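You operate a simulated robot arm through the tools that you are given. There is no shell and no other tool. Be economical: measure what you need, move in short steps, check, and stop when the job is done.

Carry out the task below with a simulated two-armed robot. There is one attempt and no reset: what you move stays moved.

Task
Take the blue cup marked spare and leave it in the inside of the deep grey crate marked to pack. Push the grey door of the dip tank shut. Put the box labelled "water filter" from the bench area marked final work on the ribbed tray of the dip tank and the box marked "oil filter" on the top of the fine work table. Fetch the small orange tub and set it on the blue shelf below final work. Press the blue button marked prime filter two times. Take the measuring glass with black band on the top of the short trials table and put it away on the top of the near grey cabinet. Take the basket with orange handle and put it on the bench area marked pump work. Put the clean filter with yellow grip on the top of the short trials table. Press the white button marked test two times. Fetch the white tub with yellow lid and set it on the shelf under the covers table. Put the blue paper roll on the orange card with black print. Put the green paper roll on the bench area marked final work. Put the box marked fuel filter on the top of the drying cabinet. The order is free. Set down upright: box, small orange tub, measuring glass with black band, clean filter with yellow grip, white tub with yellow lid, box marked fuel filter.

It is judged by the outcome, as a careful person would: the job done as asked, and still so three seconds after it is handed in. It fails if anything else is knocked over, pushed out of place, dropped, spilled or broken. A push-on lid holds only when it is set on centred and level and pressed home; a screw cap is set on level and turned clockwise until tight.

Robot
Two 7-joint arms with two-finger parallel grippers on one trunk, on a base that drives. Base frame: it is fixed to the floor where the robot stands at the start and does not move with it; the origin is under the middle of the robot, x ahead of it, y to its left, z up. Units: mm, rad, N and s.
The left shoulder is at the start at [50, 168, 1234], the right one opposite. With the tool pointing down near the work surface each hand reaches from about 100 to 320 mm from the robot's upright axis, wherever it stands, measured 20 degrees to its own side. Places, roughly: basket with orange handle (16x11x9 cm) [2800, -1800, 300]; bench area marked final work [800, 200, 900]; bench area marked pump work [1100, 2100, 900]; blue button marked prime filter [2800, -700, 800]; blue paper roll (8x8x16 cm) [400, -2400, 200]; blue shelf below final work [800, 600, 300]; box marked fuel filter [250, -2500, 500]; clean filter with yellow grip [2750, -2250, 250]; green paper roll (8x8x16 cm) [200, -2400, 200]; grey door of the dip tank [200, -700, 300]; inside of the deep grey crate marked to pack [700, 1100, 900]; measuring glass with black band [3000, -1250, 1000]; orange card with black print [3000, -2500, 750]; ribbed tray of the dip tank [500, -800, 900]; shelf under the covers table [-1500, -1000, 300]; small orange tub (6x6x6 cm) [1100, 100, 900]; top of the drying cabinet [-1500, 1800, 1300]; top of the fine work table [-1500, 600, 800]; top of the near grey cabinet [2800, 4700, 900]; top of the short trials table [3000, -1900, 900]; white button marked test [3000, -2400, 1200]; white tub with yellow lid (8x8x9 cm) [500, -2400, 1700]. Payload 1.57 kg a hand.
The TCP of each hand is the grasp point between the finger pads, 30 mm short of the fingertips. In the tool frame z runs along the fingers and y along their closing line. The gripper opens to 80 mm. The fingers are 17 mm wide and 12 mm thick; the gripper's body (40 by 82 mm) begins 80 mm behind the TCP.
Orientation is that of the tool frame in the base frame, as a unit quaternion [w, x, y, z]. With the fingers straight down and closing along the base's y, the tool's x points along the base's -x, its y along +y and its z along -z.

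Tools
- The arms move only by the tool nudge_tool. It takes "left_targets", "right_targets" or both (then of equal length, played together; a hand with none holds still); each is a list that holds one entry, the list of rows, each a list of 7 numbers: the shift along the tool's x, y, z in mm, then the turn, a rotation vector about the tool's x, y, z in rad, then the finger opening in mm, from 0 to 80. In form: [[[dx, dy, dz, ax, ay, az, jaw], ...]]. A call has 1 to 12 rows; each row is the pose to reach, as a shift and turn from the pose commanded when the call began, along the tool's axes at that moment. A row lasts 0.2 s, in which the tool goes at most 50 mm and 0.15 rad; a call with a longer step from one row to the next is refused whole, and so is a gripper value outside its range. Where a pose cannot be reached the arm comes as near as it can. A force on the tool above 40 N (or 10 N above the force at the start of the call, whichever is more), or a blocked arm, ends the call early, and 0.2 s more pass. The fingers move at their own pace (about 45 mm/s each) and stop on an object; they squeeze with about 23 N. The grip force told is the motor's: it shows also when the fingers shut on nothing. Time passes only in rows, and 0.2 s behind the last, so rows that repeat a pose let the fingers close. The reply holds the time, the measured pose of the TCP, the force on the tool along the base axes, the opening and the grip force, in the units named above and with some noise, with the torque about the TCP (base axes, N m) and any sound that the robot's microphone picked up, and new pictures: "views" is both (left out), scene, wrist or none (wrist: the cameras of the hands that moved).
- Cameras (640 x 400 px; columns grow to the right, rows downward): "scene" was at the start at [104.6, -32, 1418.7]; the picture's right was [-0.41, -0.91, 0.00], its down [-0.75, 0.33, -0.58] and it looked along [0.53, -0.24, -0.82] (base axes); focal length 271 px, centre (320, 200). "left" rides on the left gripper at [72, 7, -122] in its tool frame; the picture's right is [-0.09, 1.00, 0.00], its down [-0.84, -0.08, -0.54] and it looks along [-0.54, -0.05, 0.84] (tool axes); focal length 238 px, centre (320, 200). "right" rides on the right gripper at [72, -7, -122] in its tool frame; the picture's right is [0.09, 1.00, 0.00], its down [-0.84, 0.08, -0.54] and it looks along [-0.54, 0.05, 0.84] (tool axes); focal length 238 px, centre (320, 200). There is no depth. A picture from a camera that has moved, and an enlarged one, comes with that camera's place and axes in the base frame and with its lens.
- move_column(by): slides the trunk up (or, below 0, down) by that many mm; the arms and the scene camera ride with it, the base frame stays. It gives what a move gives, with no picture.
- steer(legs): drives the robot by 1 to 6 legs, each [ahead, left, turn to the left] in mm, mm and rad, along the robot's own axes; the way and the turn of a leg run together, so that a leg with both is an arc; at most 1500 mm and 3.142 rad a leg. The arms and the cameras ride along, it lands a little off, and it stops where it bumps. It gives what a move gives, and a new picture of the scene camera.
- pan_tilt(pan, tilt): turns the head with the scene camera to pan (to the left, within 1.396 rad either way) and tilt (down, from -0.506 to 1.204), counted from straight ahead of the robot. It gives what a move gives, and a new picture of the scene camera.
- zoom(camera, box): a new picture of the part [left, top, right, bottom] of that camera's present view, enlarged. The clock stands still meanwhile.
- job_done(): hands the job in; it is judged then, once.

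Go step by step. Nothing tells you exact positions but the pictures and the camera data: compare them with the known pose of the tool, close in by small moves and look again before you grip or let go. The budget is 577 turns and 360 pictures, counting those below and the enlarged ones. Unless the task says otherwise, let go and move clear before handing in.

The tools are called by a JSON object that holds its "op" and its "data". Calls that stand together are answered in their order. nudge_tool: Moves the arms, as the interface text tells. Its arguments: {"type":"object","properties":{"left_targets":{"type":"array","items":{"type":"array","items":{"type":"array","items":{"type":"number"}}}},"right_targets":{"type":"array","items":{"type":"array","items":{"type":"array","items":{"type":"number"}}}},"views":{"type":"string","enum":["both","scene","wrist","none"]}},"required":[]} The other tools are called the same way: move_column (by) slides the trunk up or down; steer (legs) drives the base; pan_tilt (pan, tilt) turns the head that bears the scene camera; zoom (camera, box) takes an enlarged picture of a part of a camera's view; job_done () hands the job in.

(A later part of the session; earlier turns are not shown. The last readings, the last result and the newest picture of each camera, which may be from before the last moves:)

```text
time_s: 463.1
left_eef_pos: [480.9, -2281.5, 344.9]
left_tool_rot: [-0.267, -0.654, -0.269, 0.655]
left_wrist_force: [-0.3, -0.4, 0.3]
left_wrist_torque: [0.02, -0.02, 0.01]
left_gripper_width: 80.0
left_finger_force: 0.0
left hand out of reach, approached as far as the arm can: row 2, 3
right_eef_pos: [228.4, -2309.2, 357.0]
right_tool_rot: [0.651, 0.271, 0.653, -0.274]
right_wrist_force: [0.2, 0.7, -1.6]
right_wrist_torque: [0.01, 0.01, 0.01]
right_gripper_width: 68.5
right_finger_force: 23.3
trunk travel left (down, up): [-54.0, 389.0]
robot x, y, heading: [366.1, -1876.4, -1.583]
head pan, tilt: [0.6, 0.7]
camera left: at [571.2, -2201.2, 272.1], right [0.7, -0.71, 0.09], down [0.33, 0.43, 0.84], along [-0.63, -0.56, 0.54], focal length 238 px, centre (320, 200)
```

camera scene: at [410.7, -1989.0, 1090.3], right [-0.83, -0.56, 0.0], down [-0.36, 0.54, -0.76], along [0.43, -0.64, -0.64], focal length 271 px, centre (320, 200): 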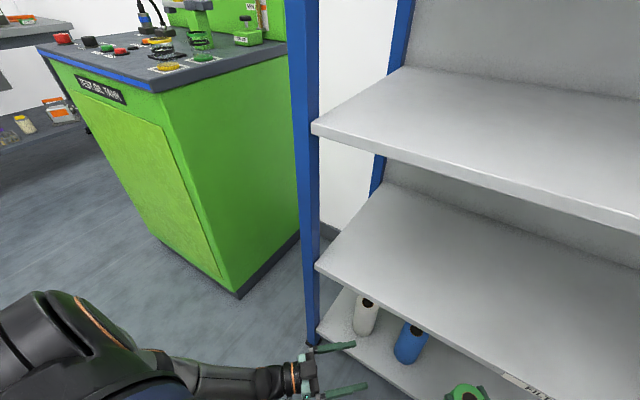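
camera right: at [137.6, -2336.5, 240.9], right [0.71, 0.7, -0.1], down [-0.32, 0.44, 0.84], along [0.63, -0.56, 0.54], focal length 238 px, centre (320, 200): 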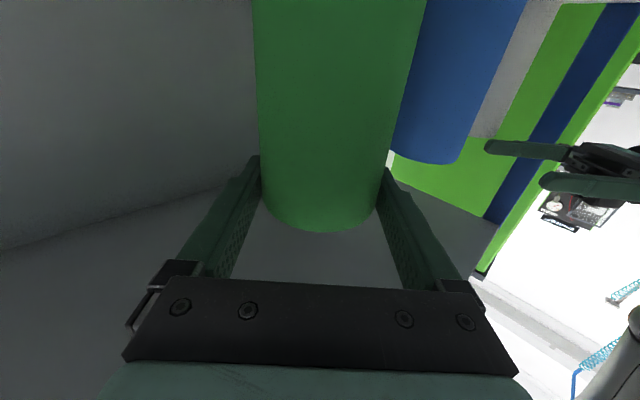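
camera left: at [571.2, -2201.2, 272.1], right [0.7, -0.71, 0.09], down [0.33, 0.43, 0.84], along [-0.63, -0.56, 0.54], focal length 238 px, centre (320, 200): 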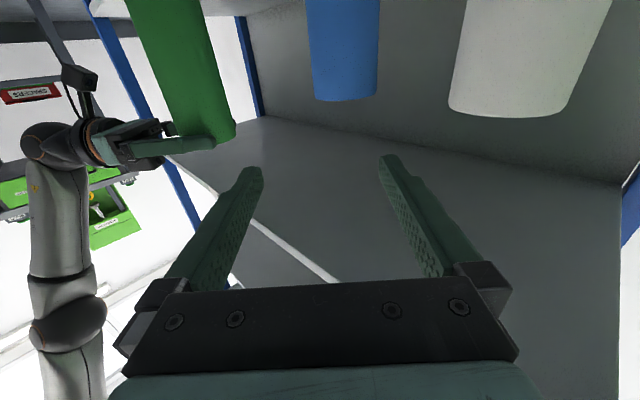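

Lower the column a bit for the left hand, raise the right hand to compensate, then slide diagonally towards the blue roll.

{"op": "move_column", "data": {"by": -34}}

{"op": "nudge_tool", "data": {"right_targets": [[[-30, 0, -10, 0, 0, 0, 50], [-40, 0, -20, 0, 0, 0, 50]]], "views": "none"}}

{"op": "steer", "data": {"legs": [[22, 22, 0], [75, -75, 0]]}}

{"op": "zoom", "data": {"camera": "left", "box": [0, 0, 640, 400]}}

```text
time_s: 463.9
left_eef_pos: [482.2, -2282.5, 309.1]
left_tool_rot: [0.268, 0.655, 0.27, -0.653]
left_wrist_force: [0.0, 0.4, 0.9]
left_wrist_torque: [0.02, 0.0, 0.01]
left_gripper_width: 79.9
left_finger_force: 0.0
right_eef_pos: [228.0, -2308.6, 323.2]
right_tool_rot: [0.651, 0.271, 0.653, -0.274]
right_wrist_force: [-0.2, 0.6, -1.8]
right_wrist_torque: [0.03, 0.01, -0.02]
right_gripper_width: 68.9
right_finger_force: 22.8
trunk travel left (down, up): [-20.0, 423.0]
robot x, y, heading: [366.3, -1874.3, -1.581]
head pan, tilt: [0.6, 0.7]
```

```text
time_s: 464.5
left_eef_pos: [481.6, -2281.4, 309.0]
left_tool_rot: [0.268, 0.655, 0.27, -0.654]
left_wrist_force: [0.7, 1.0, 1.1]
left_wrist_torque: [0.02, 0.01, -0.01]
left_gripper_width: 80.2
left_finger_force: 0.1
right_eef_pos: [214.3, -2293.9, 362.4]
right_tool_rot: [0.651, 0.271, 0.654, -0.274]
right_wrist_force: [-0.4, -0.4, -1.9]
right_wrist_torque: [0.02, 0.01, 0.01]
right_gripper_width: 68.6
right_finger_force: 22.5
trunk travel left (down, up): [-20.0, 423.0]
robot x, y, heading: [366.7, -1875.6, -1.584]
head pan, tilt: [0.6, 0.7]
```

```text
time_s: 466.1
left_eef_pos: [429.1, -2378.9, 309.4]
left_tool_rot: [0.268, 0.654, 0.269, -0.654]
left_wrist_force: [0.4, 0.5, -0.5]
left_wrist_torque: [-0.02, 0.02, -0.05]
left_gripper_width: 79.9
left_finger_force: 0.1
right_eef_pos: [161.4, -2389.5, 363.4]
right_tool_rot: [0.651, 0.271, 0.653, -0.275]
right_wrist_force: [-0.9, -0.2, -0.6]
right_wrist_torque: [0.0, 0.02, -0.01]
right_gripper_width: 68.9
right_finger_force: 22.3
trunk travel left (down, up): [-20.0, 423.0]
robot x, y, heading: [311.1, -1973.0, -1.576]
head pan, tilt: [0.6, 0.7]
camera scene: at [357.8, -2084.3, 1056.5], right [-0.83, -0.56, 0.0], down [-0.36, 0.53, -0.77], along [0.43, -0.64, -0.64], focal length 271 px, centre (320, 200)
```

scene: 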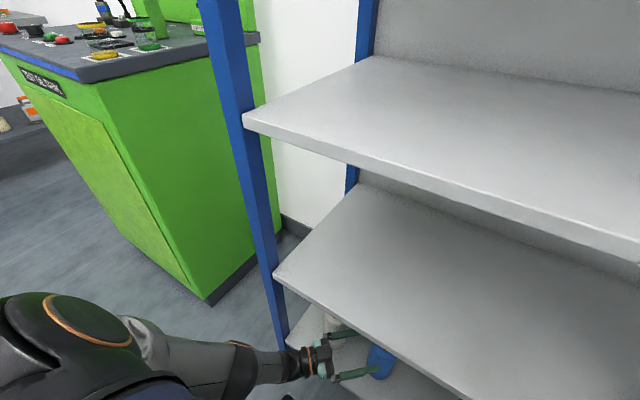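

```text
1.00 times, centred on (320, 200) of left
camera zoom: at [519.4, -2296.2, 237.9], right [0.7, -0.71, 0.09], down [0.33, 0.43, 0.84], along [-0.63, -0.56, 0.54], focal length 238 px, centre (320, 200)
```

zoom: 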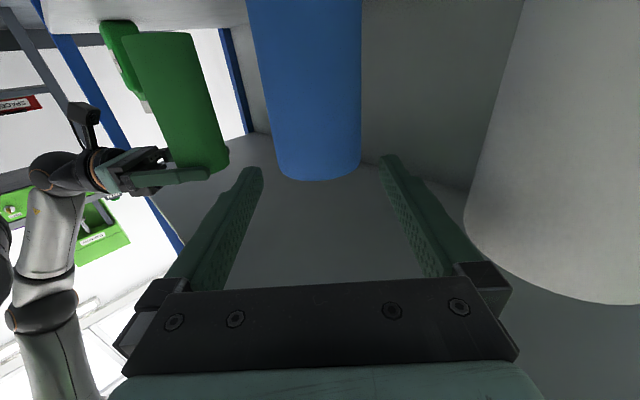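

Centred. Slide the last 60 mm and close on the blue roll.

{"op": "steer", "data": {"legs": [[41, -42, 0]]}}

{"op": "nudge_tool", "data": {"left_targets": [[[0, 0, 0, 0, 0, 0, 70], [0, 0, 0, 0, 0, 0, 50], [0, 0, 0, 0, 0, 0, 50], [0, 0, 0, 0, 0, 0, 50]]], "views": "wrist"}}

```text
time_s: 467.1
left_eef_pos: [386.3, -2417.5, 308.4]
left_tool_rot: [0.267, 0.655, 0.269, -0.654]
left_wrist_force: [0.5, -1.3, -0.3]
left_wrist_torque: [0.0, 0.04, -0.02]
left_gripper_width: 80.0
left_finger_force: 0.1
right_eef_pos: [117.5, -2429.8, 362.4]
right_tool_rot: [0.652, 0.271, 0.654, -0.274]
right_wrist_force: [0.6, 0.1, -1.5]
right_wrist_torque: [-0.04, -0.01, -0.03]
right_gripper_width: 69.0
right_finger_force: 23.1
trunk travel left (down, up): [-20.0, 423.0]
robot x, y, heading: [266.5, -2012.5, -1.574]
head pan, tilt: [0.6, 0.7]
camera scene: at [314.6, -2124.6, 1056.3], right [-0.83, -0.56, 0.0], down [-0.36, 0.53, -0.76], along [0.43, -0.64, -0.64], focal length 271 px, centre (320, 200)
```

scene: 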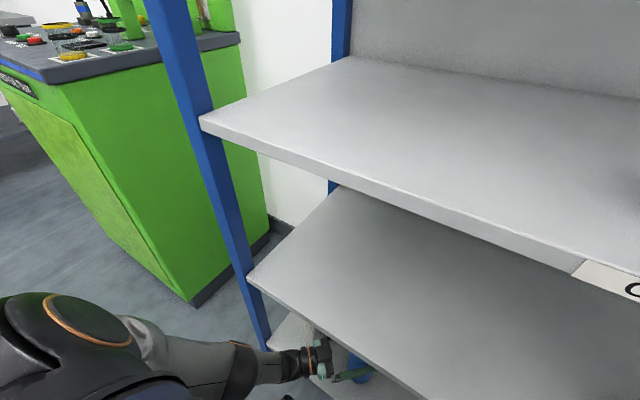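

```text
time_s: 468.1
left_eef_pos: [386.1, -2417.2, 309.3]
left_tool_rot: [0.269, 0.654, 0.27, -0.653]
left_wrist_force: [0.9, 0.3, -0.8]
left_wrist_torque: [0.03, -0.05, -0.01]
left_gripper_width: 68.5
left_finger_force: 22.7
right_eef_pos: [118.9, -2429.6, 363.2]
right_tool_rot: [0.651, 0.271, 0.654, -0.274]
right_wrist_force: [-1.2, 0.0, -1.8]
right_wrist_torque: [-0.01, -0.02, -0.01]
right_gripper_width: 68.7
right_finger_force: 22.6
trunk travel left (down, up): [-20.0, 423.0]
robot x, y, heading: [267.4, -2013.4, -1.579]
head pan, tilt: [0.6, 0.7]
camera left: at [477.0, -2336.2, 237.6], right [0.7, -0.71, 0.09], down [0.33, 0.43, 0.84], along [-0.63, -0.56, 0.54], focal length 238 px, centre (320, 200)
```

left: 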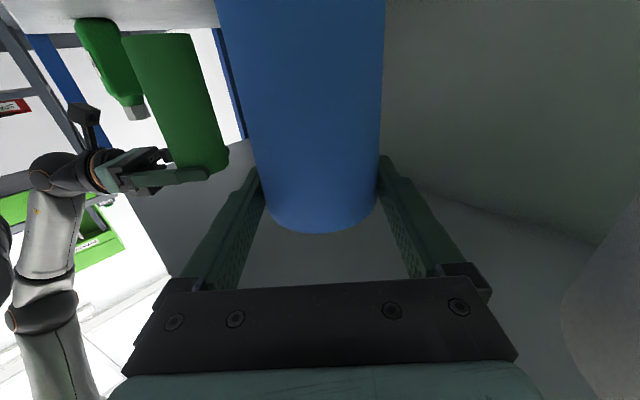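

Both rolls gripped. Lift, back out, raise the trunk and drive round to the far side of the bench.

{"op": "move_column", "data": {"by": 40}}

{"op": "steer", "data": {"legs": [[-600, 0, 0], [0, 1500, 0], [0, 130, 0]]}}

{"op": "move_column", "data": {"by": 380}}

{"op": "steer", "data": {"legs": [[0, 0, -1.56], [0, -1000, 0], [0, -700, 0]]}}

{"op": "pan_tilt", "data": {"pan": -0.1, "tilt": 0.7}}

```text
time_s: 468.9
left_eef_pos: [387.4, -2417.6, 349.1]
left_tool_rot: [0.268, 0.655, 0.27, -0.653]
left_wrist_force: [-0.3, -0.1, -2.6]
left_wrist_torque: [0.02, 0.01, -0.02]
left_gripper_width: 68.6
left_finger_force: 23.1
right_eef_pos: [118.4, -2430.7, 402.1]
right_tool_rot: [0.652, 0.27, 0.654, -0.273]
right_wrist_force: [0.3, -0.9, -2.4]
right_wrist_torque: [-0.01, 0.01, 0.03]
right_gripper_width: 68.6
right_finger_force: 23.0
trunk travel left (down, up): [-60.0, 383.0]
robot x, y, heading: [266.2, -2011.9, -1.579]
head pan, tilt: [0.6, 0.7]
```

```text
time_s: 480.2
left_eef_pos: [2020.5, -1821.1, 348.3]
left_tool_rot: [0.269, 0.654, 0.27, -0.653]
left_wrist_force: [-1.1, -0.1, -1.7]
left_wrist_torque: [0.01, -0.01, -0.02]
left_gripper_width: 68.7
left_finger_force: 23.4
right_eef_pos: [1750.4, -1834.7, 402.7]
right_tool_rot: [0.652, 0.268, 0.655, -0.271]
right_wrist_force: [0.2, 0.2, -2.1]
right_wrist_torque: [0.01, 0.02, 0.0]
right_gripper_width: 68.8
right_finger_force: 22.7
trunk travel left (down, up): [-60.0, 383.0]
robot x, y, heading: [1900.8, -1418.4, -1.573]
head pan, tilt: [0.6, 0.7]
camera scene: at [1944.9, -1528.9, 1096.3], right [-0.83, -0.56, 0.0], down [-0.36, 0.53, -0.76], along [0.43, -0.63, -0.64], focal length 271 px, centre (320, 200)
```

scene: 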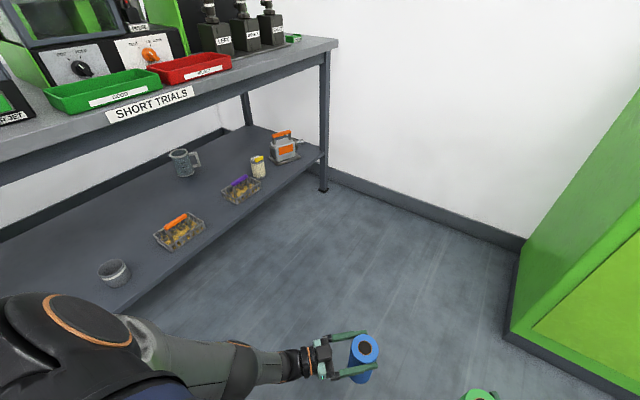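

```text
time_s: 483.9
left_eef_pos: [2019.5, -1821.3, 729.1]
left_tool_rot: [0.27, 0.654, 0.272, -0.652]
left_wrist_force: [0.8, 0.8, -1.7]
left_wrist_torque: [0.01, 0.01, -0.03]
left_gripper_width: 68.8
left_finger_force: 23.2
right_eef_pos: [1750.6, -1835.2, 782.3]
right_tool_rot: [0.653, 0.268, 0.655, -0.271]
right_wrist_force: [-1.4, 0.0, -1.9]
right_wrist_torque: [0.03, 0.02, 0.01]
right_gripper_width: 68.8
right_finger_force: 22.7
trunk travel left (down, up): [-440.0, 3.0]
robot x, y, heading: [1896.7, -1415.2, -1.573]
head pan, tilt: [0.6, 0.7]
```

```text
time_s: 496.4
left_eef_pos: [1509.9, 175.8, 729.1]
left_tool_rot: [-0.275, 0.653, -0.276, -0.65]
left_wrist_force: [0.4, 0.1, -2.3]
left_wrist_torque: [-0.01, 0.0, 0.02]
left_gripper_width: 68.8
left_finger_force: 23.0
right_eef_pos: [1501.2, 445.0, 781.9]
right_tool_rot: [-0.264, -0.655, -0.267, 0.655]
right_wrist_force: [0.2, -0.1, -1.1]
right_wrist_torque: [0.03, -0.01, 0.0]
right_gripper_width: 68.6
right_finger_force: 22.6
trunk travel left (down, up): [-440.0, 3.0]
robot x, y, heading: [1914.5, 292.8, 3.121]
head pan, tilt: [0.6, 0.7]
camera scene: at [1804.5, 241.7, 1476.3], right [-0.55, 0.84, 0.0], down [0.54, 0.35, -0.76], along [-0.64, -0.42, -0.64], focal length 271 px, centre (320, 200)
```

scene: 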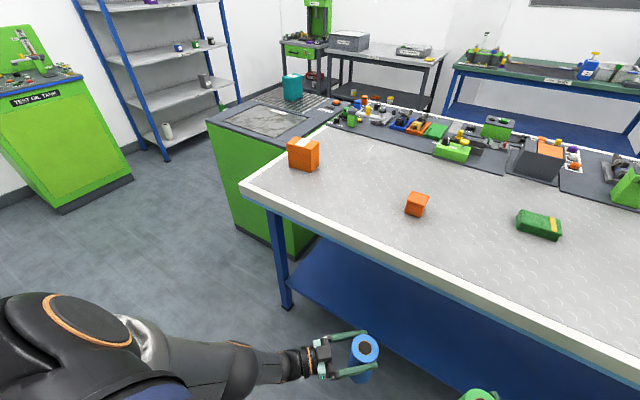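

```text
time_s: 497.4
left_eef_pos: [1510.1, 175.8, 728.2]
left_tool_rot: [-0.276, 0.652, -0.276, -0.65]
left_wrist_force: [0.4, -0.8, -1.8]
left_wrist_torque: [-0.01, 0.0, -0.03]
left_gripper_width: 68.6
left_finger_force: 22.5
right_eef_pos: [1500.4, 445.4, 782.9]
right_tool_rot: [-0.264, -0.655, -0.268, 0.655]
right_wrist_force: [0.4, 0.1, -1.7]
right_wrist_torque: [0.0, 0.03, -0.02]
right_gripper_width: 68.8
right_finger_force: 22.6
trunk travel left (down, up): [-440.0, 3.0]
robot x, y, heading: [1917.1, 289.6, 3.126]
head pan, tilt: [-0.099, 0.7]
camera scene: at [1791.1, 298.0, 1476.3], right [0.12, 0.99, 0.0], down [0.64, -0.08, -0.76], along [-0.76, 0.09, -0.64], focal length 271 px, centre (320, 200)
```

scene: 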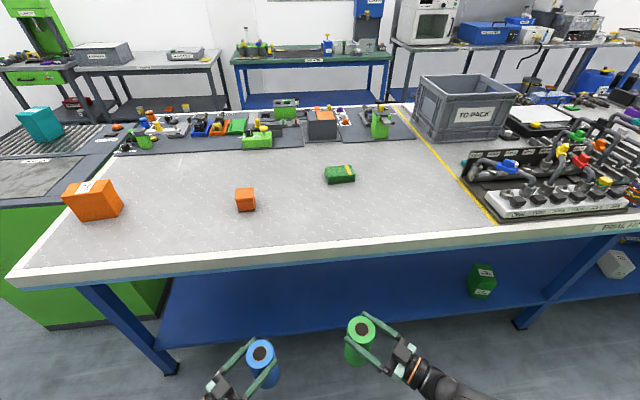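

Overview is clear. Raise both rolls above bench height, then drive up to the bench.

{"op": "nudge_tool", "data": {"right_targets": [[[-36, 0, 0, 0, 0, 0, 50], [-72, 0, 0, 0, 0, 0, 50], [-108, 0, 0, 0, 0, 0, 50], [-144, 0, 0, 0, 0, 0, 50], [-180, 0, 0, 0, 0, 0, 50], [-216, 0, 0, 0, 0, 0, 50], [-252, 0, 0, 0, 0, 0, 50], [-288, 0, 0, 0, 0, 0, 50], [-310, 0, 0, 0, 0, 0, 50]]], "left_targets": [[[-45, 0, 0, 0, 0, 0, 50], [-90, 0, 0, 0, 0, 0, 50], [-135, 0, 0, 0, 0, 0, 50], [-180, 0, 0, 0, 0, 0, 50], [-225, 0, 0, 0, 0, 0, 50], [-270, 0, 0, 0, 0, 0, 50], [-315, 0, 0, 0, 0, 0, 50], [-360, 0, 0, 0, 0, 0, 50], [-400, 0, 0, 0, 0, 0, 50]]], "views": "none"}}

{"op": "steer", "data": {"legs": [[335, 0, 0]]}}

```text
time_s: 499.4
left_eef_pos: [1405.8, 169.1, 781.6]
left_tool_rot: [-0.275, 0.653, -0.275, -0.65]
left_wrist_force: [0.1, 0.3, -1.6]
left_wrist_torque: [-0.01, 0.0, 0.01]
left_gripper_width: 68.6
left_finger_force: 23.3
left hand out of reach, approached as far as the arm can: row 1, 2, 3, 4, 5, 6, 7, 8, 9
right_eef_pos: [1501.5, 442.4, 1091.5]
right_tool_rot: [0.264, 0.655, 0.268, -0.655]
right_wrist_force: [-0.3, 0.0, -2.7]
right_wrist_torque: [-0.02, -0.01, 0.0]
right_gripper_width: 68.8
right_finger_force: 23.2
trunk travel left (down, up): [-440.0, 3.0]
robot x, y, heading: [1919.3, 287.9, 3.121]
head pan, tilt: [-0.099, 0.7]
```

```text
time_s: 501.3
left_eef_pos: [1161.1, 171.6, 754.2]
left_tool_rot: [-0.279, 0.674, -0.268, -0.629]
left_wrist_force: [0.4, -0.3, -2.8]
left_wrist_torque: [0.1, 0.07, 0.09]
left_gripper_width: 68.7
left_finger_force: 23.1
right_eef_pos: [1224.0, 447.3, 1089.9]
right_tool_rot: [0.265, 0.656, 0.269, -0.654]
right_wrist_force: [0.2, 0.5, -2.1]
right_wrist_torque: [-0.04, -0.03, -0.04]
right_gripper_width: 68.7
right_finger_force: 22.8
trunk travel left (down, up): [-440.0, 3.0]
robot x, y, heading: [1641.7, 294.0, 3.124]
head pan, tilt: [-0.099, 0.7]
stopped in leg 1: the robot was blocked; the commanded pose is now the measured one
camera scene: at [1513.8, 303.1, 1476.5], right [0.12, 0.99, 0.0], down [0.64, -0.07, -0.76], along [-0.76, 0.09, -0.64], focal length 271 px, centre (320, 200)
```

scene: 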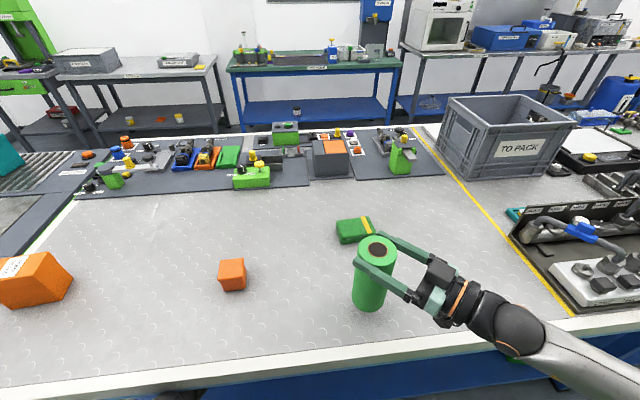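

The left hand had not risen and went under the bench; back straight out at once.

{"op": "steer", "data": {"legs": [[-300, 0, 0]]}}

{"op": "pan_tilt", "data": {"pan": 0.3, "tilt": 0.9}}

```text
time_s: 503.4
left_eef_pos: [1455.4, 165.3, 755.1]
left_tool_rot: [-0.279, 0.673, -0.267, -0.631]
left_wrist_force: [1.2, -0.4, -2.1]
left_wrist_torque: [-0.03, -0.03, -0.03]
left_gripper_width: 68.7
left_finger_force: 22.9
right_eef_pos: [1519.5, 442.7, 1090.6]
right_tool_rot: [-0.267, -0.654, -0.27, 0.654]
right_wrist_force: [0.1, 0.1, -2.2]
right_wrist_torque: [0.01, -0.01, -0.02]
right_gripper_width: 68.5
right_finger_force: 23.2
trunk travel left (down, up): [-440.0, 3.0]
robot x, y, heading: [1938.1, 289.5, 3.125]
head pan, tilt: [-0.099, 0.7]
camera scene: at [1810.8, 298.6, 1476.4], right [0.11, 0.99, 0.0], down [0.64, -0.07, -0.77], along [-0.76, 0.09, -0.64], focal length 271 px, centre (320, 200)
```

scene: 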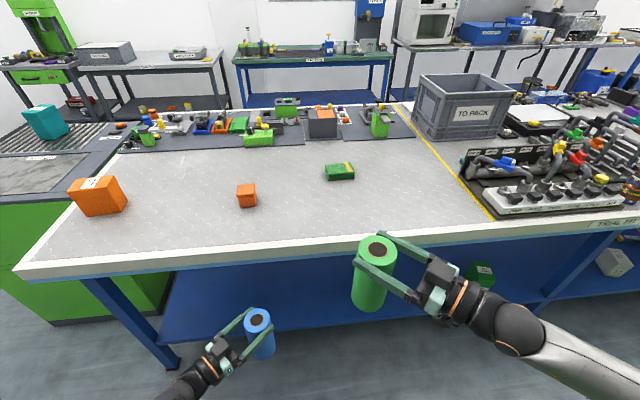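

```text
time_s: 504.2
left_eef_pos: [1455.7, 166.5, 754.8]
left_tool_rot: [-0.278, 0.673, -0.267, -0.631]
left_wrist_force: [-1.2, -0.9, -1.5]
left_wrist_torque: [-0.03, 0.0, 0.02]
left_gripper_width: 68.7
left_finger_force: 22.7
right_eef_pos: [1519.1, 442.1, 1092.0]
right_tool_rot: [0.267, 0.654, 0.27, -0.654]
right_wrist_force: [-0.4, -0.5, -1.2]
right_wrist_torque: [0.02, -0.01, -0.04]
right_gripper_width: 68.7
right_finger_force: 23.0
trunk travel left (down, up): [-440.0, 3.0]
robot x, y, heading: [1936.3, 289.9, 3.125]
head pan, tilt: [0.3, 0.901]
camera scene: at [1822.1, 267.7, 1460.2], right [-0.28, 0.96, 0.0], down [0.75, 0.22, -0.62], along [-0.6, -0.18, -0.78], focal length 271 px, centre (320, 200)
```

scene: 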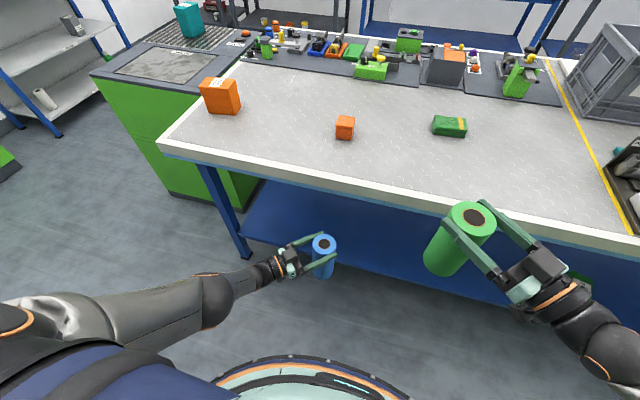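

Pull the left hand back towards the body, then raise it.

{"op": "nudge_tool", "data": {"left_targets": [[[0, -19, -28, 0, 0, 0, 50], [0, -38, -56, 0, 0, 0, 50], [0, -57, -84, 0, 0, 0, 50], [-40, -57, -84, 0, 0, 0, 50], [-80, -57, -84, 0, 0, 0, 50], [-120, -57, -84, 0, 0, 0, 50], [-160, -57, -84, 0, 0, 0, 50], [-200, -57, -84, 0, 0, 0, 50], [-240, -57, -84, 0, 0, 0, 50], [-280, -57, -84, 0, 0, 0, 50], [-320, -57, -84, 0, 0, 0, 50]]], "views": "none"}}

```text
time_s: 506.6
left_eef_pos: [1534.5, 148.8, 1080.3]
left_tool_rot: [-0.28, 0.673, -0.268, -0.63]
left_wrist_force: [0.4, -0.3, -2.1]
left_wrist_torque: [-0.02, 0.0, -0.02]
left_gripper_width: 68.8
left_finger_force: 23.5
left hand out of reach, approached as far as the arm can: row 1, 2
right_eef_pos: [1519.0, 442.3, 1091.2]
right_tool_rot: [-0.267, -0.654, -0.27, 0.654]
right_wrist_force: [0.8, 0.2, -1.4]
right_wrist_torque: [-0.02, 0.01, -0.03]
right_gripper_width: 68.9
right_finger_force: 22.9
trunk travel left (down, up): [-440.0, 3.0]
robot x, y, heading: [1935.9, 288.1, 3.132]
head pan, tilt: [0.3, 0.901]
```

Both rolls are now high. Raise the left slightly more and drive to the bench, a bit to the right to clear the orange tub.

{"op": "nudge_tool", "data": {"left_targets": [[[-30, 0, 0, 0, 0, 0, 50], [-60, 0, 0, 0, 0, 0, 50]]], "views": "none"}}

{"op": "steer", "data": {"legs": [[0, -60, 0], [350, 0, 0]]}}

```text
time_s: 507.2
left_eef_pos: [1529.9, 147.9, 1140.3]
left_tool_rot: [-0.28, 0.673, -0.267, -0.63]
left_wrist_force: [0.3, -0.3, -1.4]
left_wrist_torque: [-0.01, 0.03, -0.01]
left_gripper_width: 68.7
left_finger_force: 23.3
right_eef_pos: [1519.6, 442.1, 1091.3]
right_tool_rot: [0.266, 0.655, 0.27, -0.654]
right_wrist_force: [-0.7, 0.5, -1.9]
right_wrist_torque: [0.0, -0.01, -0.02]
right_gripper_width: 68.6
right_finger_force: 23.0
trunk travel left (down, up): [-440.0, 3.0]
robot x, y, heading: [1933.5, 288.8, 3.131]
head pan, tilt: [0.3, 0.901]
```

```text
time_s: 510.1
left_eef_pos: [1180.6, 212.0, 1140.8]
left_tool_rot: [-0.279, 0.673, -0.267, -0.63]
left_wrist_force: [0.3, 0.6, -1.6]
left_wrist_torque: [-0.03, 0.0, -0.03]
left_gripper_width: 68.5
left_finger_force: 23.0
right_eef_pos: [1168.9, 506.4, 1091.3]
right_tool_rot: [0.266, 0.655, 0.271, -0.654]
right_wrist_force: [-1.3, 0.2, -2.3]
right_wrist_torque: [0.02, -0.02, 0.02]
right_gripper_width: 68.4
right_finger_force: 23.1
trunk travel left (down, up): [-440.0, 3.0]
robot x, y, heading: [1587.6, 356.9, 3.128]
head pan, tilt: [0.3, 0.901]
camera scene: at [1472.0, 332.2, 1460.1], right [-0.28, 0.96, 0.0], down [0.75, 0.22, -0.62], along [-0.6, -0.18, -0.78], focal length 271 px, centre (320, 200)
```

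scene: 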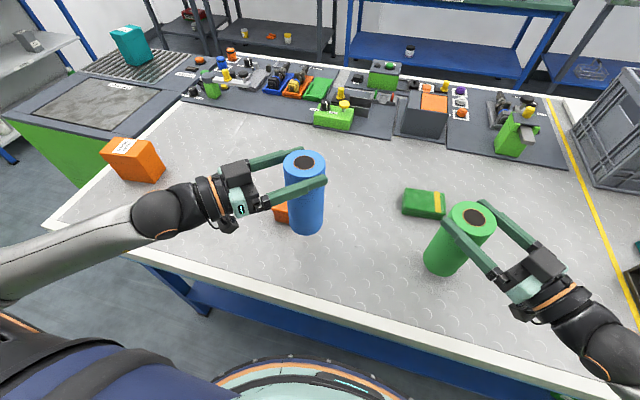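

Lower the green roll onto the bench.

{"op": "nudge_tool", "data": {"right_targets": [[[30, 0, 0, 0, 0, 0, 50], [45, 0, 0, 0, 0, 0, 50], [53, 0, 0, 0, 0, 0, 50], [60, 0, 0, 0, 0, 0, 50], [67, 0, 0, 0, 0, 0, 50], [74, 0, 0, 0, 0, 0, 50]]], "views": "scene"}}

```text
time_s: 511.5
left_eef_pos: [1182.7, 212.1, 1142.1]
left_tool_rot: [-0.279, 0.673, -0.267, -0.631]
left_wrist_force: [0.0, 0.3, -2.3]
left_wrist_torque: [-0.01, -0.02, -0.04]
left_gripper_width: 68.6
left_finger_force: 23.1
right_eef_pos: [1169.8, 507.3, 1017.1]
right_tool_rot: [-0.266, -0.654, -0.269, 0.655]
right_wrist_force: [-2.4, 3.6, 14.3]
right_wrist_torque: [0.08, -0.08, -0.03]
right_gripper_width: 68.7
right_finger_force: 22.2
trunk travel left (down, up): [-440.0, 3.0]
robot x, y, heading: [1585.9, 352.8, 3.124]
head pan, tilt: [0.3, 0.901]
camera scene: at [1473.7, 332.1, 1460.2], right [-0.28, 0.96, 0.0], down [0.75, 0.22, -0.62], along [-0.6, -0.18, -0.78], focal length 271 px, centre (320, 200)
```

scene: 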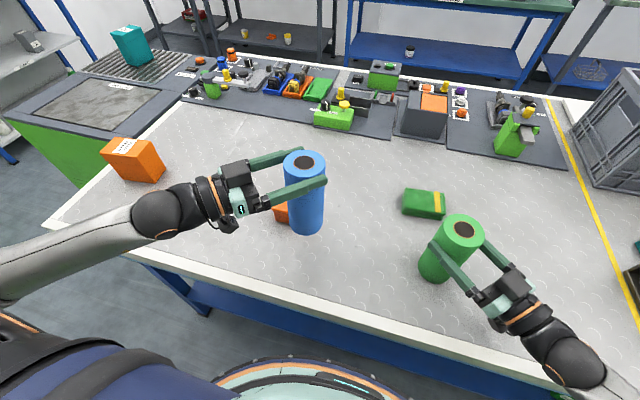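

Green roll stands on the bench. Open and withdraw.

{"op": "nudge_tool", "data": {"right_targets": [[[-3, 0, 0, 0, 0, 0, 75], [-3, 0, 0, 0, 0, 0, 80], [-3, 0, 0, 0, 0, 0, 80], [-3, 0, -40, 0, 0, 0, 80], [-3, 0, -80, 0, 0, 0, 80], [-10, 0, -120, 0, 0, 0, 80], [-40, 0, -140, 0, 0, 0, 80], [-80, 0, -140, 0, 0, 0, 80]]], "views": "scene"}}

```text
time_s: 513.3
left_eef_pos: [1178.9, 212.0, 1140.3]
left_tool_rot: [-0.28, 0.674, -0.267, -0.63]
left_wrist_force: [-0.6, -0.3, -1.8]
left_wrist_torque: [-0.04, 0.0, 0.01]
left_gripper_width: 68.9
left_finger_force: 23.2
right_eef_pos: [1259.1, 596.2, 1089.9]
right_tool_rot: [0.266, 0.655, 0.27, -0.654]
right_wrist_force: [-0.4, 0.1, -0.6]
right_wrist_torque: [0.0, -0.01, 0.02]
right_gripper_width: 80.0
right_finger_force: 0.2
right hand out of reach, approached as far as the arm can: row 8
trunk travel left (down, up): [-440.0, 3.0]
robot x, y, heading: [1589.1, 351.9, 3.124]
head pan, tilt: [0.3, 0.901]
camera scene: at [1471.2, 332.0, 1460.0], right [-0.28, 0.96, 0.0], down [0.75, 0.22, -0.62], along [-0.59, -0.18, -0.78], focal length 271 px, centre (320, 200)
```

scene: 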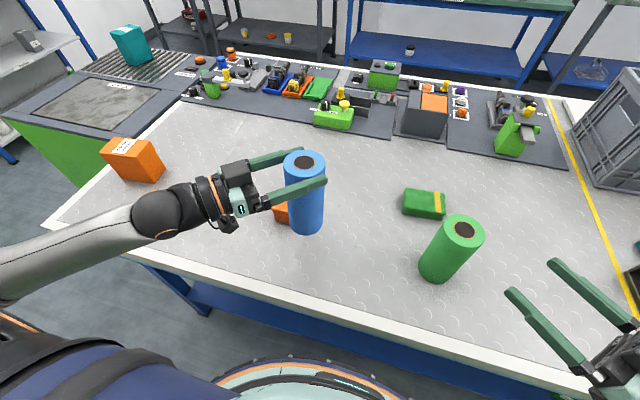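

Green roll is standing on final work. Next drive to the short trials area with the blue roll and look around.

{"op": "steer", "data": {"legs": [[-330, 0, 0], [0, 1450, 0], [0, 750, 0], [0, 0, 3.141]]}}

{"op": "pan_tilt", "data": {"pan": 0.0, "tilt": 0.45}}

```text
time_s: 533.4
left_eef_pos: [2317.7, -1729.3, 1140.8]
left_tool_rot: [0.633, 0.262, 0.675, -0.274]
left_wrist_force: [-0.3, 0.3, -1.9]
left_wrist_torque: [0.02, 0.02, 0.02]
left_gripper_width: 68.6
left_finger_force: 23.4
right_eef_pos: [2245.5, -2114.6, 1089.5]
right_tool_rot: [0.653, -0.273, 0.652, 0.271]
right_wrist_force: [1.2, -0.1, 0.0]
right_wrist_torque: [0.0, -0.02, 0.01]
right_gripper_width: 79.9
right_finger_force: 0.1
trunk travel left (down, up): [-440.0, 3.0]
robot x, y, heading: [1912.2, -1875.2, 0.003]
head pan, tilt: [0.3, 0.901]
camera scene: at [2024.6, -1858.1, 1460.2], right [0.3, -0.95, 0.0], down [-0.75, -0.23, -0.62], along [0.59, 0.18, -0.78], focal length 271 px, centre (320, 200)
```

scene: 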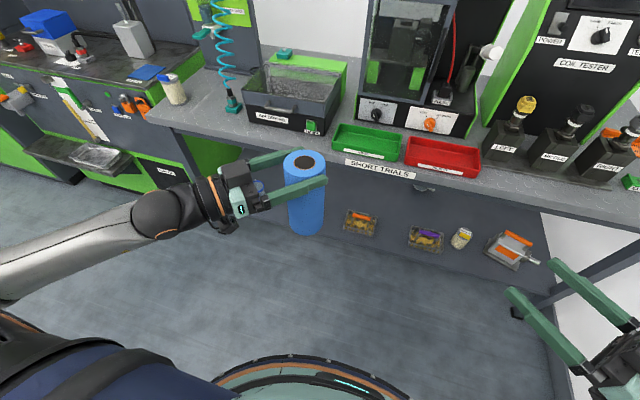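

```text
time_s: 534.2
left_eef_pos: [2317.8, -1729.7, 1141.1]
left_tool_rot: [0.633, 0.262, 0.675, -0.274]
left_wrist_force: [0.3, 0.7, -2.1]
left_wrist_torque: [-0.01, 0.02, 0.02]
left_gripper_width: 68.7
left_finger_force: 23.1
right_eef_pos: [2245.6, -2115.5, 1089.8]
right_tool_rot: [0.652, -0.275, 0.652, 0.272]
right_wrist_force: [0.0, -0.1, 1.2]
right_wrist_torque: [-0.01, 0.01, 0.02]
right_gripper_width: 80.0
right_finger_force: 0.1
trunk travel left (down, up): [-440.0, 3.0]
robot x, y, heading: [1916.3, -1876.6, 0.003]
head pan, tilt: [0.0, 0.45]
camera scene: at [2044.5, -1880.4, 1498.5], right [0.0, -1.0, 0.0], down [-0.44, 0.0, -0.9], along [0.9, 0.0, -0.44], focal length 271 px, centre (320, 200)
```

scene: 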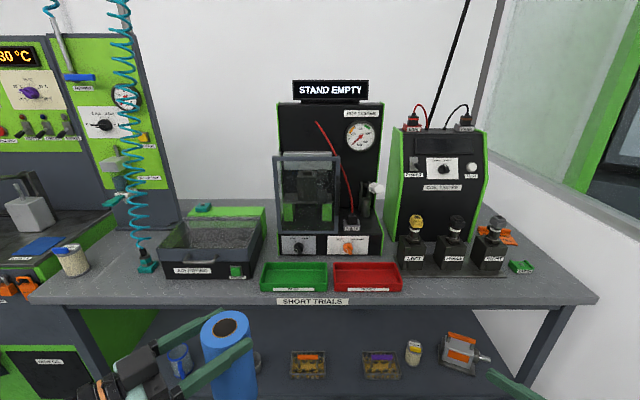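

Zoom on the coil tester side to find the orange card and the test button.

{"op": "zoom", "data": {"camera": "scene", "box": [380, 100, 580, 300]}}

{"op": "zoom", "data": {"camera": "scene", "box": [120, 290, 520, 400]}}

```text
2.00 times, centred on (480, 200) of scene
camera zoom: at [2044.5, -1880.4, 1498.5], right [0.0, -1.0, 0.0], down [-0.44, 0.0, -0.9], along [0.9, 0.0, -0.44], focal length 543 px, centre (0, 200)
```

zoom: 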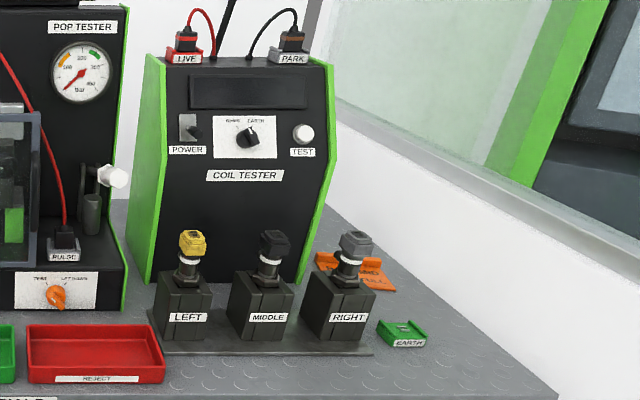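

```text
1.60 times, centred on (320, 345) of scene
camera zoom: at [2044.5, -1880.4, 1498.5], right [0.0, -1.0, 0.0], down [-0.44, 0.0, -0.9], along [0.9, 0.0, -0.44], focal length 434 px, centre (320, -32)
```

zoom: 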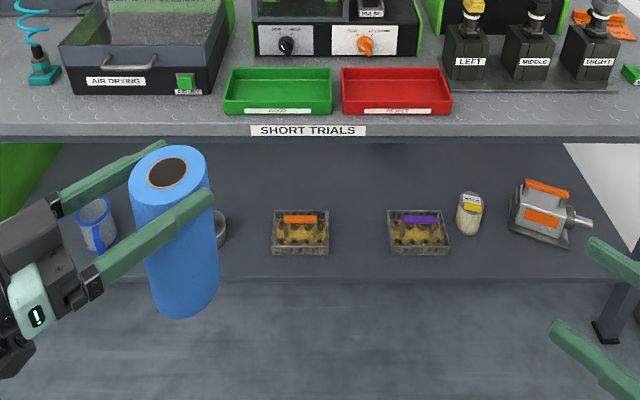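

Card lies behind the "RIGHT" coil, so the roll must be lowered from above with a downward hand. First restore the right hand to a neutral downward pose.

{"op": "nudge_tool", "data": {"right_targets": [[[-40, 7, 8, 0.112, 0, 0, 80], [-80, 15, 15, 0.224, 0, 0, 80], [-120, 22, 23, 0.336, 0, 0, 80], [-160, 30, 30, 0.449, 0, 0, 80], [-200, 37, 38, 0.561, 0, 0, 80], [-240, 45, 46, 0.673, 0, 0, 80], [-280, 52, 53, 0.785, 0, 0, 80]]], "views": "none"}}

{"op": "nudge_tool", "data": {"right_targets": [[[22, 0, 0, 0, 0.143, 0, 80], [44, 0, 0, 0, 0.286, 0, 80], [66, 0, 0, 0, 0.429, 0, 80], [88, 0, 0, 0, 0.571, 0, 80], [110, 0, 0, 0, 0.714, 0, 80], [132, 0, 0, 0, 0.857, 0, 80], [154, 0, 0, 0, 1.0, 0, 80], [176, 0, 0, 0, 1.142, 0, 80], [198, 0, 0, 0, 1.285, 0, 80], [220, 0, 0, 0, 1.428, 0, 80], [240, 0, 0, 0, 1.571, 0, 80]]], "views": "none"}}

```text
time_s: 536.0
left_eef_pos: [2319.1, -1728.1, 1139.4]
left_tool_rot: [0.632, 0.262, 0.676, -0.275]
left_wrist_force: [0.6, 0.0, -2.5]
left_wrist_torque: [0.01, -0.03, 0.01]
left_gripper_width: 68.7
left_finger_force: 22.9
right_eef_pos: [2244.3, -1991.2, 1061.7]
right_tool_rot: [0.238, -0.001, 0.971, 0.003]
right_wrist_force: [0.0, 0.5, 0.8]
right_wrist_torque: [-0.02, 0.01, 0.0]
right_gripper_width: 79.7
right_finger_force: 0.0
right hand out of reach, approached as far as the arm can: row 2, 3, 4, 5, 6, 7
trunk travel left (down, up): [-440.0, 3.0]
robot x, y, heading: [1913.3, -1877.6, 0.002]
head pan, tilt: [0.0, 0.45]
stopped in row 7 (right hand): the arm was blocked; the commanded pose is now the measured one
```

```text
time_s: 538.5
left_eef_pos: [2317.9, -1729.3, 1140.3]
left_tool_rot: [0.632, 0.262, 0.676, -0.275]
left_wrist_force: [0.2, 0.4, -1.5]
left_wrist_torque: [-0.01, 0.02, 0.0]
left_gripper_width: 68.6
left_finger_force: 23.1
right_eef_pos: [2040.8, -1989.8, 953.9]
right_tool_rot: [-0.504, -0.001, 0.864, 0.004]
right_wrist_force: [-0.3, 0.8, 0.3]
right_wrist_torque: [-0.02, -0.01, -0.03]
right_gripper_width: 79.9
right_finger_force: 0.0
trunk travel left (down, up): [-440.0, 3.0]
robot x, y, heading: [1914.9, -1880.4, 0.004]
head pan, tilt: [0.0, 0.45]
stopped in row 11 (right hand): the force on the tool passed its limit (the readings are from after the stop); the commanded pose is now the measured one
```

The right hand over-rotated; undo that to point straight down, moving away from the body.

{"op": "nudge_tool", "data": {"right_targets": [[[4, 0, -31, 0, -0.132, 0, 80], [8, 0, -62, 0, -0.264, 0, 80], [12, 0, -93, 0, -0.396, 0, 80], [16, 0, -124, 0, -0.528, 0, 80], [20, 0, -155, 0, -0.66, 0, 80], [24, 0, -186, 0, -0.792, 0, 80], [28, 0, -217, 0, -0.924, 0, 80], [32, 0, -248, 0, -1.056, 0, 80]]], "views": "scene"}}

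```text
time_s: 540.3
left_eef_pos: [2317.5, -1727.5, 1141.0]
left_tool_rot: [0.633, 0.261, 0.675, -0.274]
left_wrist_force: [-0.4, 0.4, -2.0]
left_wrist_torque: [0.0, 0.01, 0.0]
left_gripper_width: 68.9
left_finger_force: 23.3
right_eef_pos: [2241.5, -1992.4, 1105.0]
right_tool_rot: [0.001, 0.001, 1.0, 0.004]
right_wrist_force: [0.4, 1.1, -0.4]
right_wrist_torque: [-0.02, -0.02, 0.04]
right_gripper_width: 80.0
right_finger_force: 0.0
trunk travel left (down, up): [-440.0, 3.0]
robot x, y, heading: [1913.4, -1880.2, 0.006]
head pan, tilt: [0.0, 0.45]
camera scene: at [2044.3, -1880.3, 1498.5], right [0.0, -1.0, 0.0], down [-0.44, 0.0, -0.9], along [0.9, 0.0, -0.44], focal length 271 px, centre (320, 200)
```

scene: 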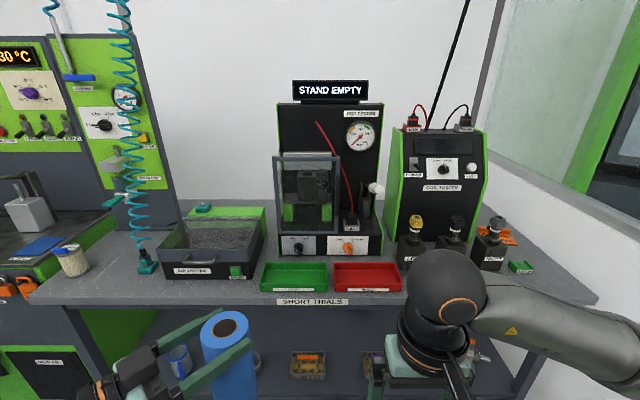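

Drive up and set the blue roll down on the free front strip of the table (about (2715,-1600)).

{"op": "steer", "data": {"legs": [[0, 125, 0], [395, 0, 0]]}}

{"op": "nudge_tool", "data": {"left_targets": [[[40, 0, 0, 0, 0, 0, 50], [80, 0, 0, 0, 0, 0, 50], [120, 0, 0, 0, 0, 0, 50], [150, 0, 0, 0, 0, 0, 50], [160, 0, 0, 0, 0, 0, 50]]], "views": "scene"}}

```text
time_s: 543.6
left_eef_pos: [2716.2, -1600.0, 1139.8]
left_tool_rot: [0.634, 0.26, 0.676, -0.272]
left_wrist_force: [-1.3, 0.7, -1.8]
left_wrist_torque: [0.1, 0.26, -0.01]
left_gripper_width: 68.6
left_finger_force: 23.2
right_eef_pos: [2640.8, -1863.2, 1104.4]
right_tool_rot: [-0.001, -0.001, 1.0, 0.003]
right_wrist_force: [0.2, 0.2, 1.0]
right_wrist_torque: [-0.01, 0.0, -0.04]
right_gripper_width: 80.0
right_finger_force: 0.1
trunk travel left (down, up): [-440.0, 3.0]
robot x, y, heading: [2312.6, -1750.1, 0.005]
head pan, tilt: [0.0, 0.45]
camera scene: at [2443.5, -1752.4, 1498.5], right [0.01, -1.0, 0.0], down [-0.44, 0.0, -0.9], along [0.9, 0.01, -0.44], focal length 271 px, centre (320, 200)
```

scene: 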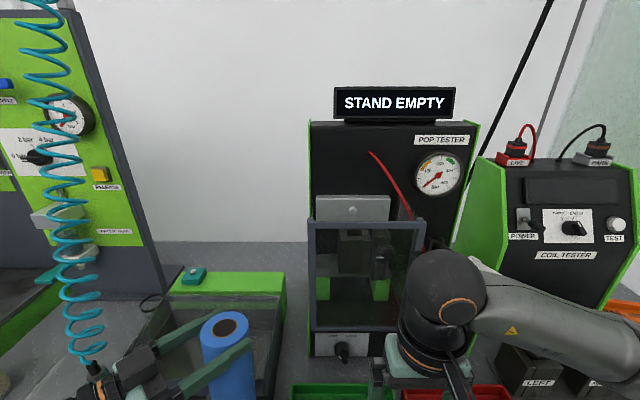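

```text
time_s: 544.8
left_eef_pos: [2709.5, -1599.5, 1000.1]
left_tool_rot: [0.649, 0.263, 0.658, -0.278]
left_wrist_force: [-6.0, 0.7, 11.7]
left_wrist_torque: [0.2, 0.11, 0.03]
left_gripper_width: 69.2
left_finger_force: 23.1
right_eef_pos: [2641.0, -1863.2, 1102.3]
right_tool_rot: [0.0, -0.002, 1.0, 0.004]
right_wrist_force: [-0.5, -0.1, -0.3]
right_wrist_torque: [-0.02, 0.02, -0.02]
right_gripper_width: 79.9
right_finger_force: 0.0
trunk travel left (down, up): [-440.0, 3.0]
robot x, y, heading: [2311.9, -1748.9, 0.01]
head pan, tilt: [0.0, 0.45]
heard: click, click
stopped in row 5 (left hand): the force on the tool passed its limit (the readings are from after the stop); the commanded pose is now the measured one
camera scene: at [2443.2, -1751.9, 1498.2], right [0.01, -1.0, 0.0], down [-0.44, 0.0, -0.9], along [0.9, 0.01, -0.44], focal length 271 px, centre (320, 200)
```

scene: 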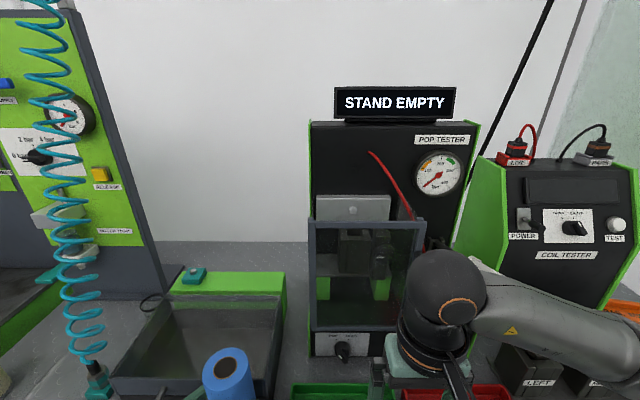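

Heard clicks on contact; look down to see what the roll touched.

{"op": "pan_tilt", "data": {"pan": 0.35, "tilt": 0.95}}

{"op": "zoom", "data": {"camera": "scene", "box": [180, 60, 500, 260]}}

```text
time_s: 545.7
left_eef_pos: [2709.3, -1599.8, 1001.2]
left_tool_rot: [0.649, 0.263, 0.659, -0.275]
left_wrist_force: [-0.1, -1.0, 15.7]
left_wrist_torque: [0.13, -0.49, -0.03]
left_gripper_width: 68.7
left_finger_force: 22.9
right_eef_pos: [2639.7, -1863.6, 1103.2]
right_tool_rot: [0.001, -0.001, 1.0, 0.005]
right_wrist_force: [-0.2, -0.1, 0.7]
right_wrist_torque: [-0.02, -0.02, -0.01]
right_gripper_width: 79.7
right_finger_force: 0.1
trunk travel left (down, up): [-440.0, 3.0]
robot x, y, heading: [2310.7, -1750.9, 0.006]
head pan, tilt: [0.351, 0.949]
camera scene: at [2418.5, -1728.3, 1456.9], right [0.35, -0.94, 0.0], down [-0.76, -0.28, -0.58], along [0.55, 0.2, -0.81], focal length 271 px, centre (320, 200)
```

scene: 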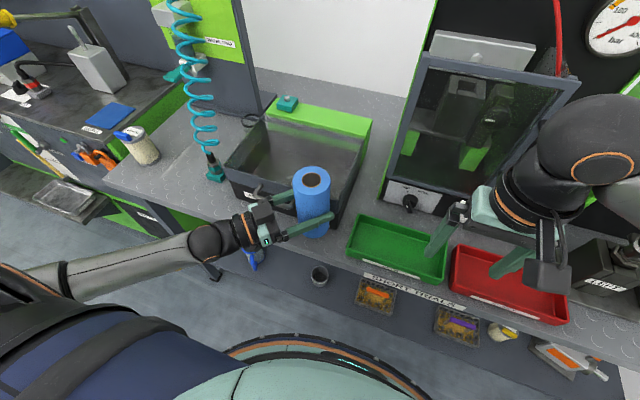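

```text
2.00 times, centred on (340, 160) of scene
camera zoom: at [2418.5, -1728.3, 1456.9], right [0.35, -0.94, 0.0], down [-0.76, -0.28, -0.58], along [0.55, 0.2, -0.81], focal length 543 px, centre (280, 280)
```

zoom: 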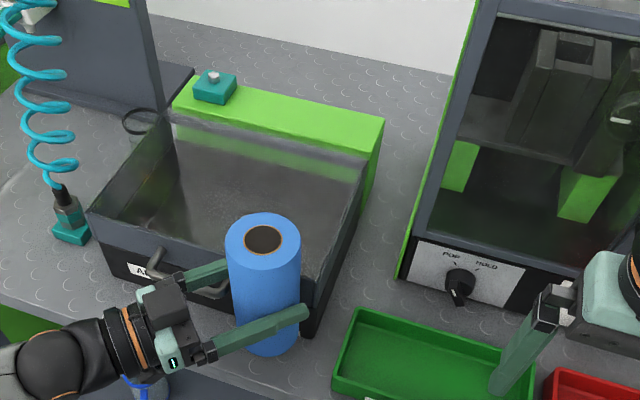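

The roll touched the air-drying box's front, which has a rocker button. Lift it off and back away; I'll set the roll down further right, in front of the coil plate, keeping the right arm extended to avoid the wall.

{"op": "nudge_tool", "data": {"left_targets": [[[-30, 0, -10, 0, 0, 0, 50], [-70, 0, -20, 0, 0, 0, 50], [-110, 0, -20, 0, 0, 0, 50], [-150, 0, -20, 0, 0, 0, 50]]], "views": "none"}}

{"op": "zoom", "data": {"camera": "scene", "box": [200, 120, 400, 245]}}

```text
time_s: 546.7
left_eef_pos: [2697.0, -1585.2, 1149.6]
left_tool_rot: [0.646, 0.262, 0.662, -0.274]
left_wrist_force: [-0.1, 0.1, -2.2]
left_wrist_torque: [0.0, 0.03, 0.0]
left_gripper_width: 68.8
left_finger_force: 22.9
right_eef_pos: [2641.2, -1863.0, 1102.6]
right_tool_rot: [0.0, -0.002, 1.0, 0.004]
right_wrist_force: [0.8, -0.7, 0.3]
right_wrist_torque: [0.02, 0.03, 0.01]
right_gripper_width: 80.3
right_finger_force: 0.1
trunk travel left (down, up): [-440.0, 3.0]
robot x, y, heading: [2311.8, -1754.0, 0.009]
head pan, tilt: [0.351, 0.949]
```

```text
3.20 times, centred on (300, 182) of scene
camera zoom: at [2419.8, -1727.7, 1456.5], right [0.35, -0.94, 0.0], down [-0.76, -0.28, -0.58], along [0.55, 0.2, -0.81], focal length 869 px, centre (384, 256)
```

zoom: 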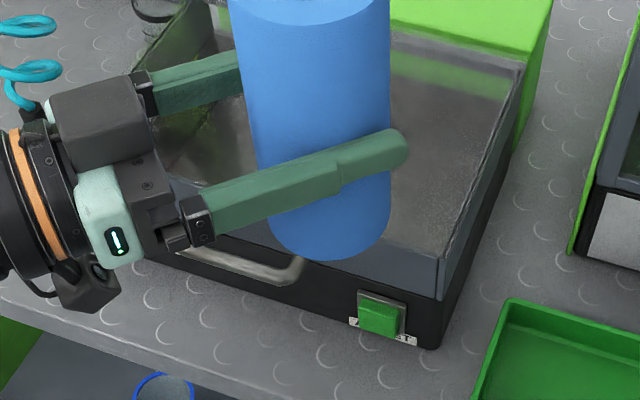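

Drive right, extend the right hand over the coils to pull its elbow in, and continue to the set-down spot.

{"op": "steer", "data": {"legs": [[-15, -520, 0]]}}

{"op": "nudge_tool", "data": {"right_targets": [[[-40, 0, -10, 0, 0, 0, 80], [-80, 0, -20, 0, 0, 0, 80], [-120, 0, -20, 0, 0, 0, 80], [-160, 0, -20, 0, 0, 0, 80], [-190, 0, -20, 0, 0, 0, 80]]], "views": "none"}}

{"op": "pan_tilt", "data": {"pan": -0.2, "tilt": 0.8}}

```text
time_s: 549.7
left_eef_pos: [2687.1, -2094.6, 1148.4]
left_tool_rot: [0.646, 0.264, 0.661, -0.276]
left_wrist_force: [-0.7, 0.3, -2.3]
left_wrist_torque: [0.01, 0.0, 0.0]
left_gripper_width: 68.9
left_finger_force: 23.0
right_eef_pos: [2626.6, -2372.8, 1103.4]
right_tool_rot: [0.0, 0.0, 1.0, 0.004]
right_wrist_force: [-0.1, -0.4, 0.9]
right_wrist_torque: [0.0, 0.01, 0.0]
right_gripper_width: 80.0
right_finger_force: 0.1
trunk travel left (down, up): [-440.0, 3.0]
robot x, y, heading: [2299.4, -2259.2, 0.005]
head pan, tilt: [0.351, 0.949]
camera scene: at [2408.0, -2236.7, 1456.6], right [0.35, -0.94, 0.0], down [-0.76, -0.28, -0.58], along [0.55, 0.2, -0.81], focal length 271 px, centre (320, 200)
```

scene: 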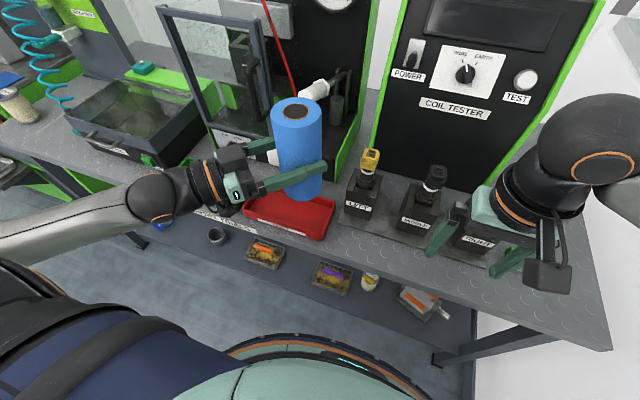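

```text
time_s: 550.9
left_eef_pos: [2686.6, -2094.2, 1148.4]
left_tool_rot: [0.646, 0.264, 0.661, -0.276]
left_wrist_force: [-0.5, 0.4, -2.5]
left_wrist_torque: [0.0, -0.03, 0.01]
left_gripper_width: 68.8
left_finger_force: 23.4
right_eef_pos: [2819.3, -2370.9, 1123.0]
right_tool_rot: [0.0, -0.001, 1.0, 0.004]
right_wrist_force: [-0.5, -0.3, 0.4]
right_wrist_torque: [0.0, -0.02, 0.0]
right_gripper_width: 80.2
right_finger_force: 0.1
trunk travel left (down, up): [-440.0, 3.0]
robot x, y, heading: [2298.3, -2257.6, 0.003]
head pan, tilt: [0.351, 0.949]
```

```text
time_s: 551.9
left_eef_pos: [2686.3, -2095.1, 1148.1]
left_tool_rot: [0.646, 0.263, 0.661, -0.276]
left_wrist_force: [-0.5, -0.7, -2.2]
left_wrist_torque: [-0.01, 0.01, 0.02]
left_gripper_width: 68.7
left_finger_force: 22.4
right_eef_pos: [2818.6, -2370.8, 1122.3]
right_tool_rot: [0.0, -0.001, 1.0, 0.005]
right_wrist_force: [-1.3, 0.5, 0.6]
right_wrist_torque: [0.01, 0.01, 0.02]
right_gripper_width: 79.8
right_finger_force: 0.1
trunk travel left (down, up): [-440.0, 3.0]
robot x, y, heading: [2301.5, -2258.7, 0.003]
head pan, tilt: [-0.201, 0.799]
camera scene: at [2418.9, -2277.3, 1468.1], right [-0.19, -0.98, 0.0], down [-0.7, 0.14, -0.7], along [0.68, -0.14, -0.72], focal length 271 px, centre (320, 200)
```

scene: 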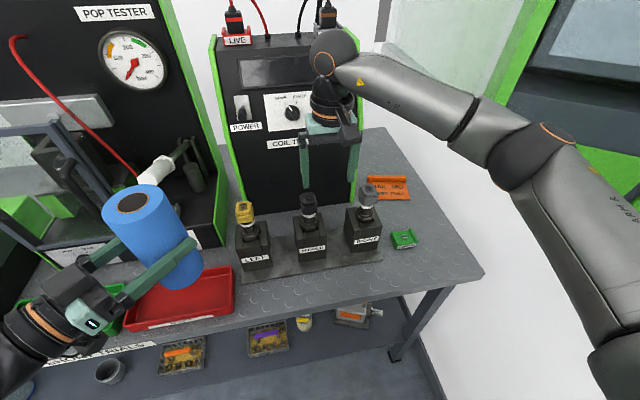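

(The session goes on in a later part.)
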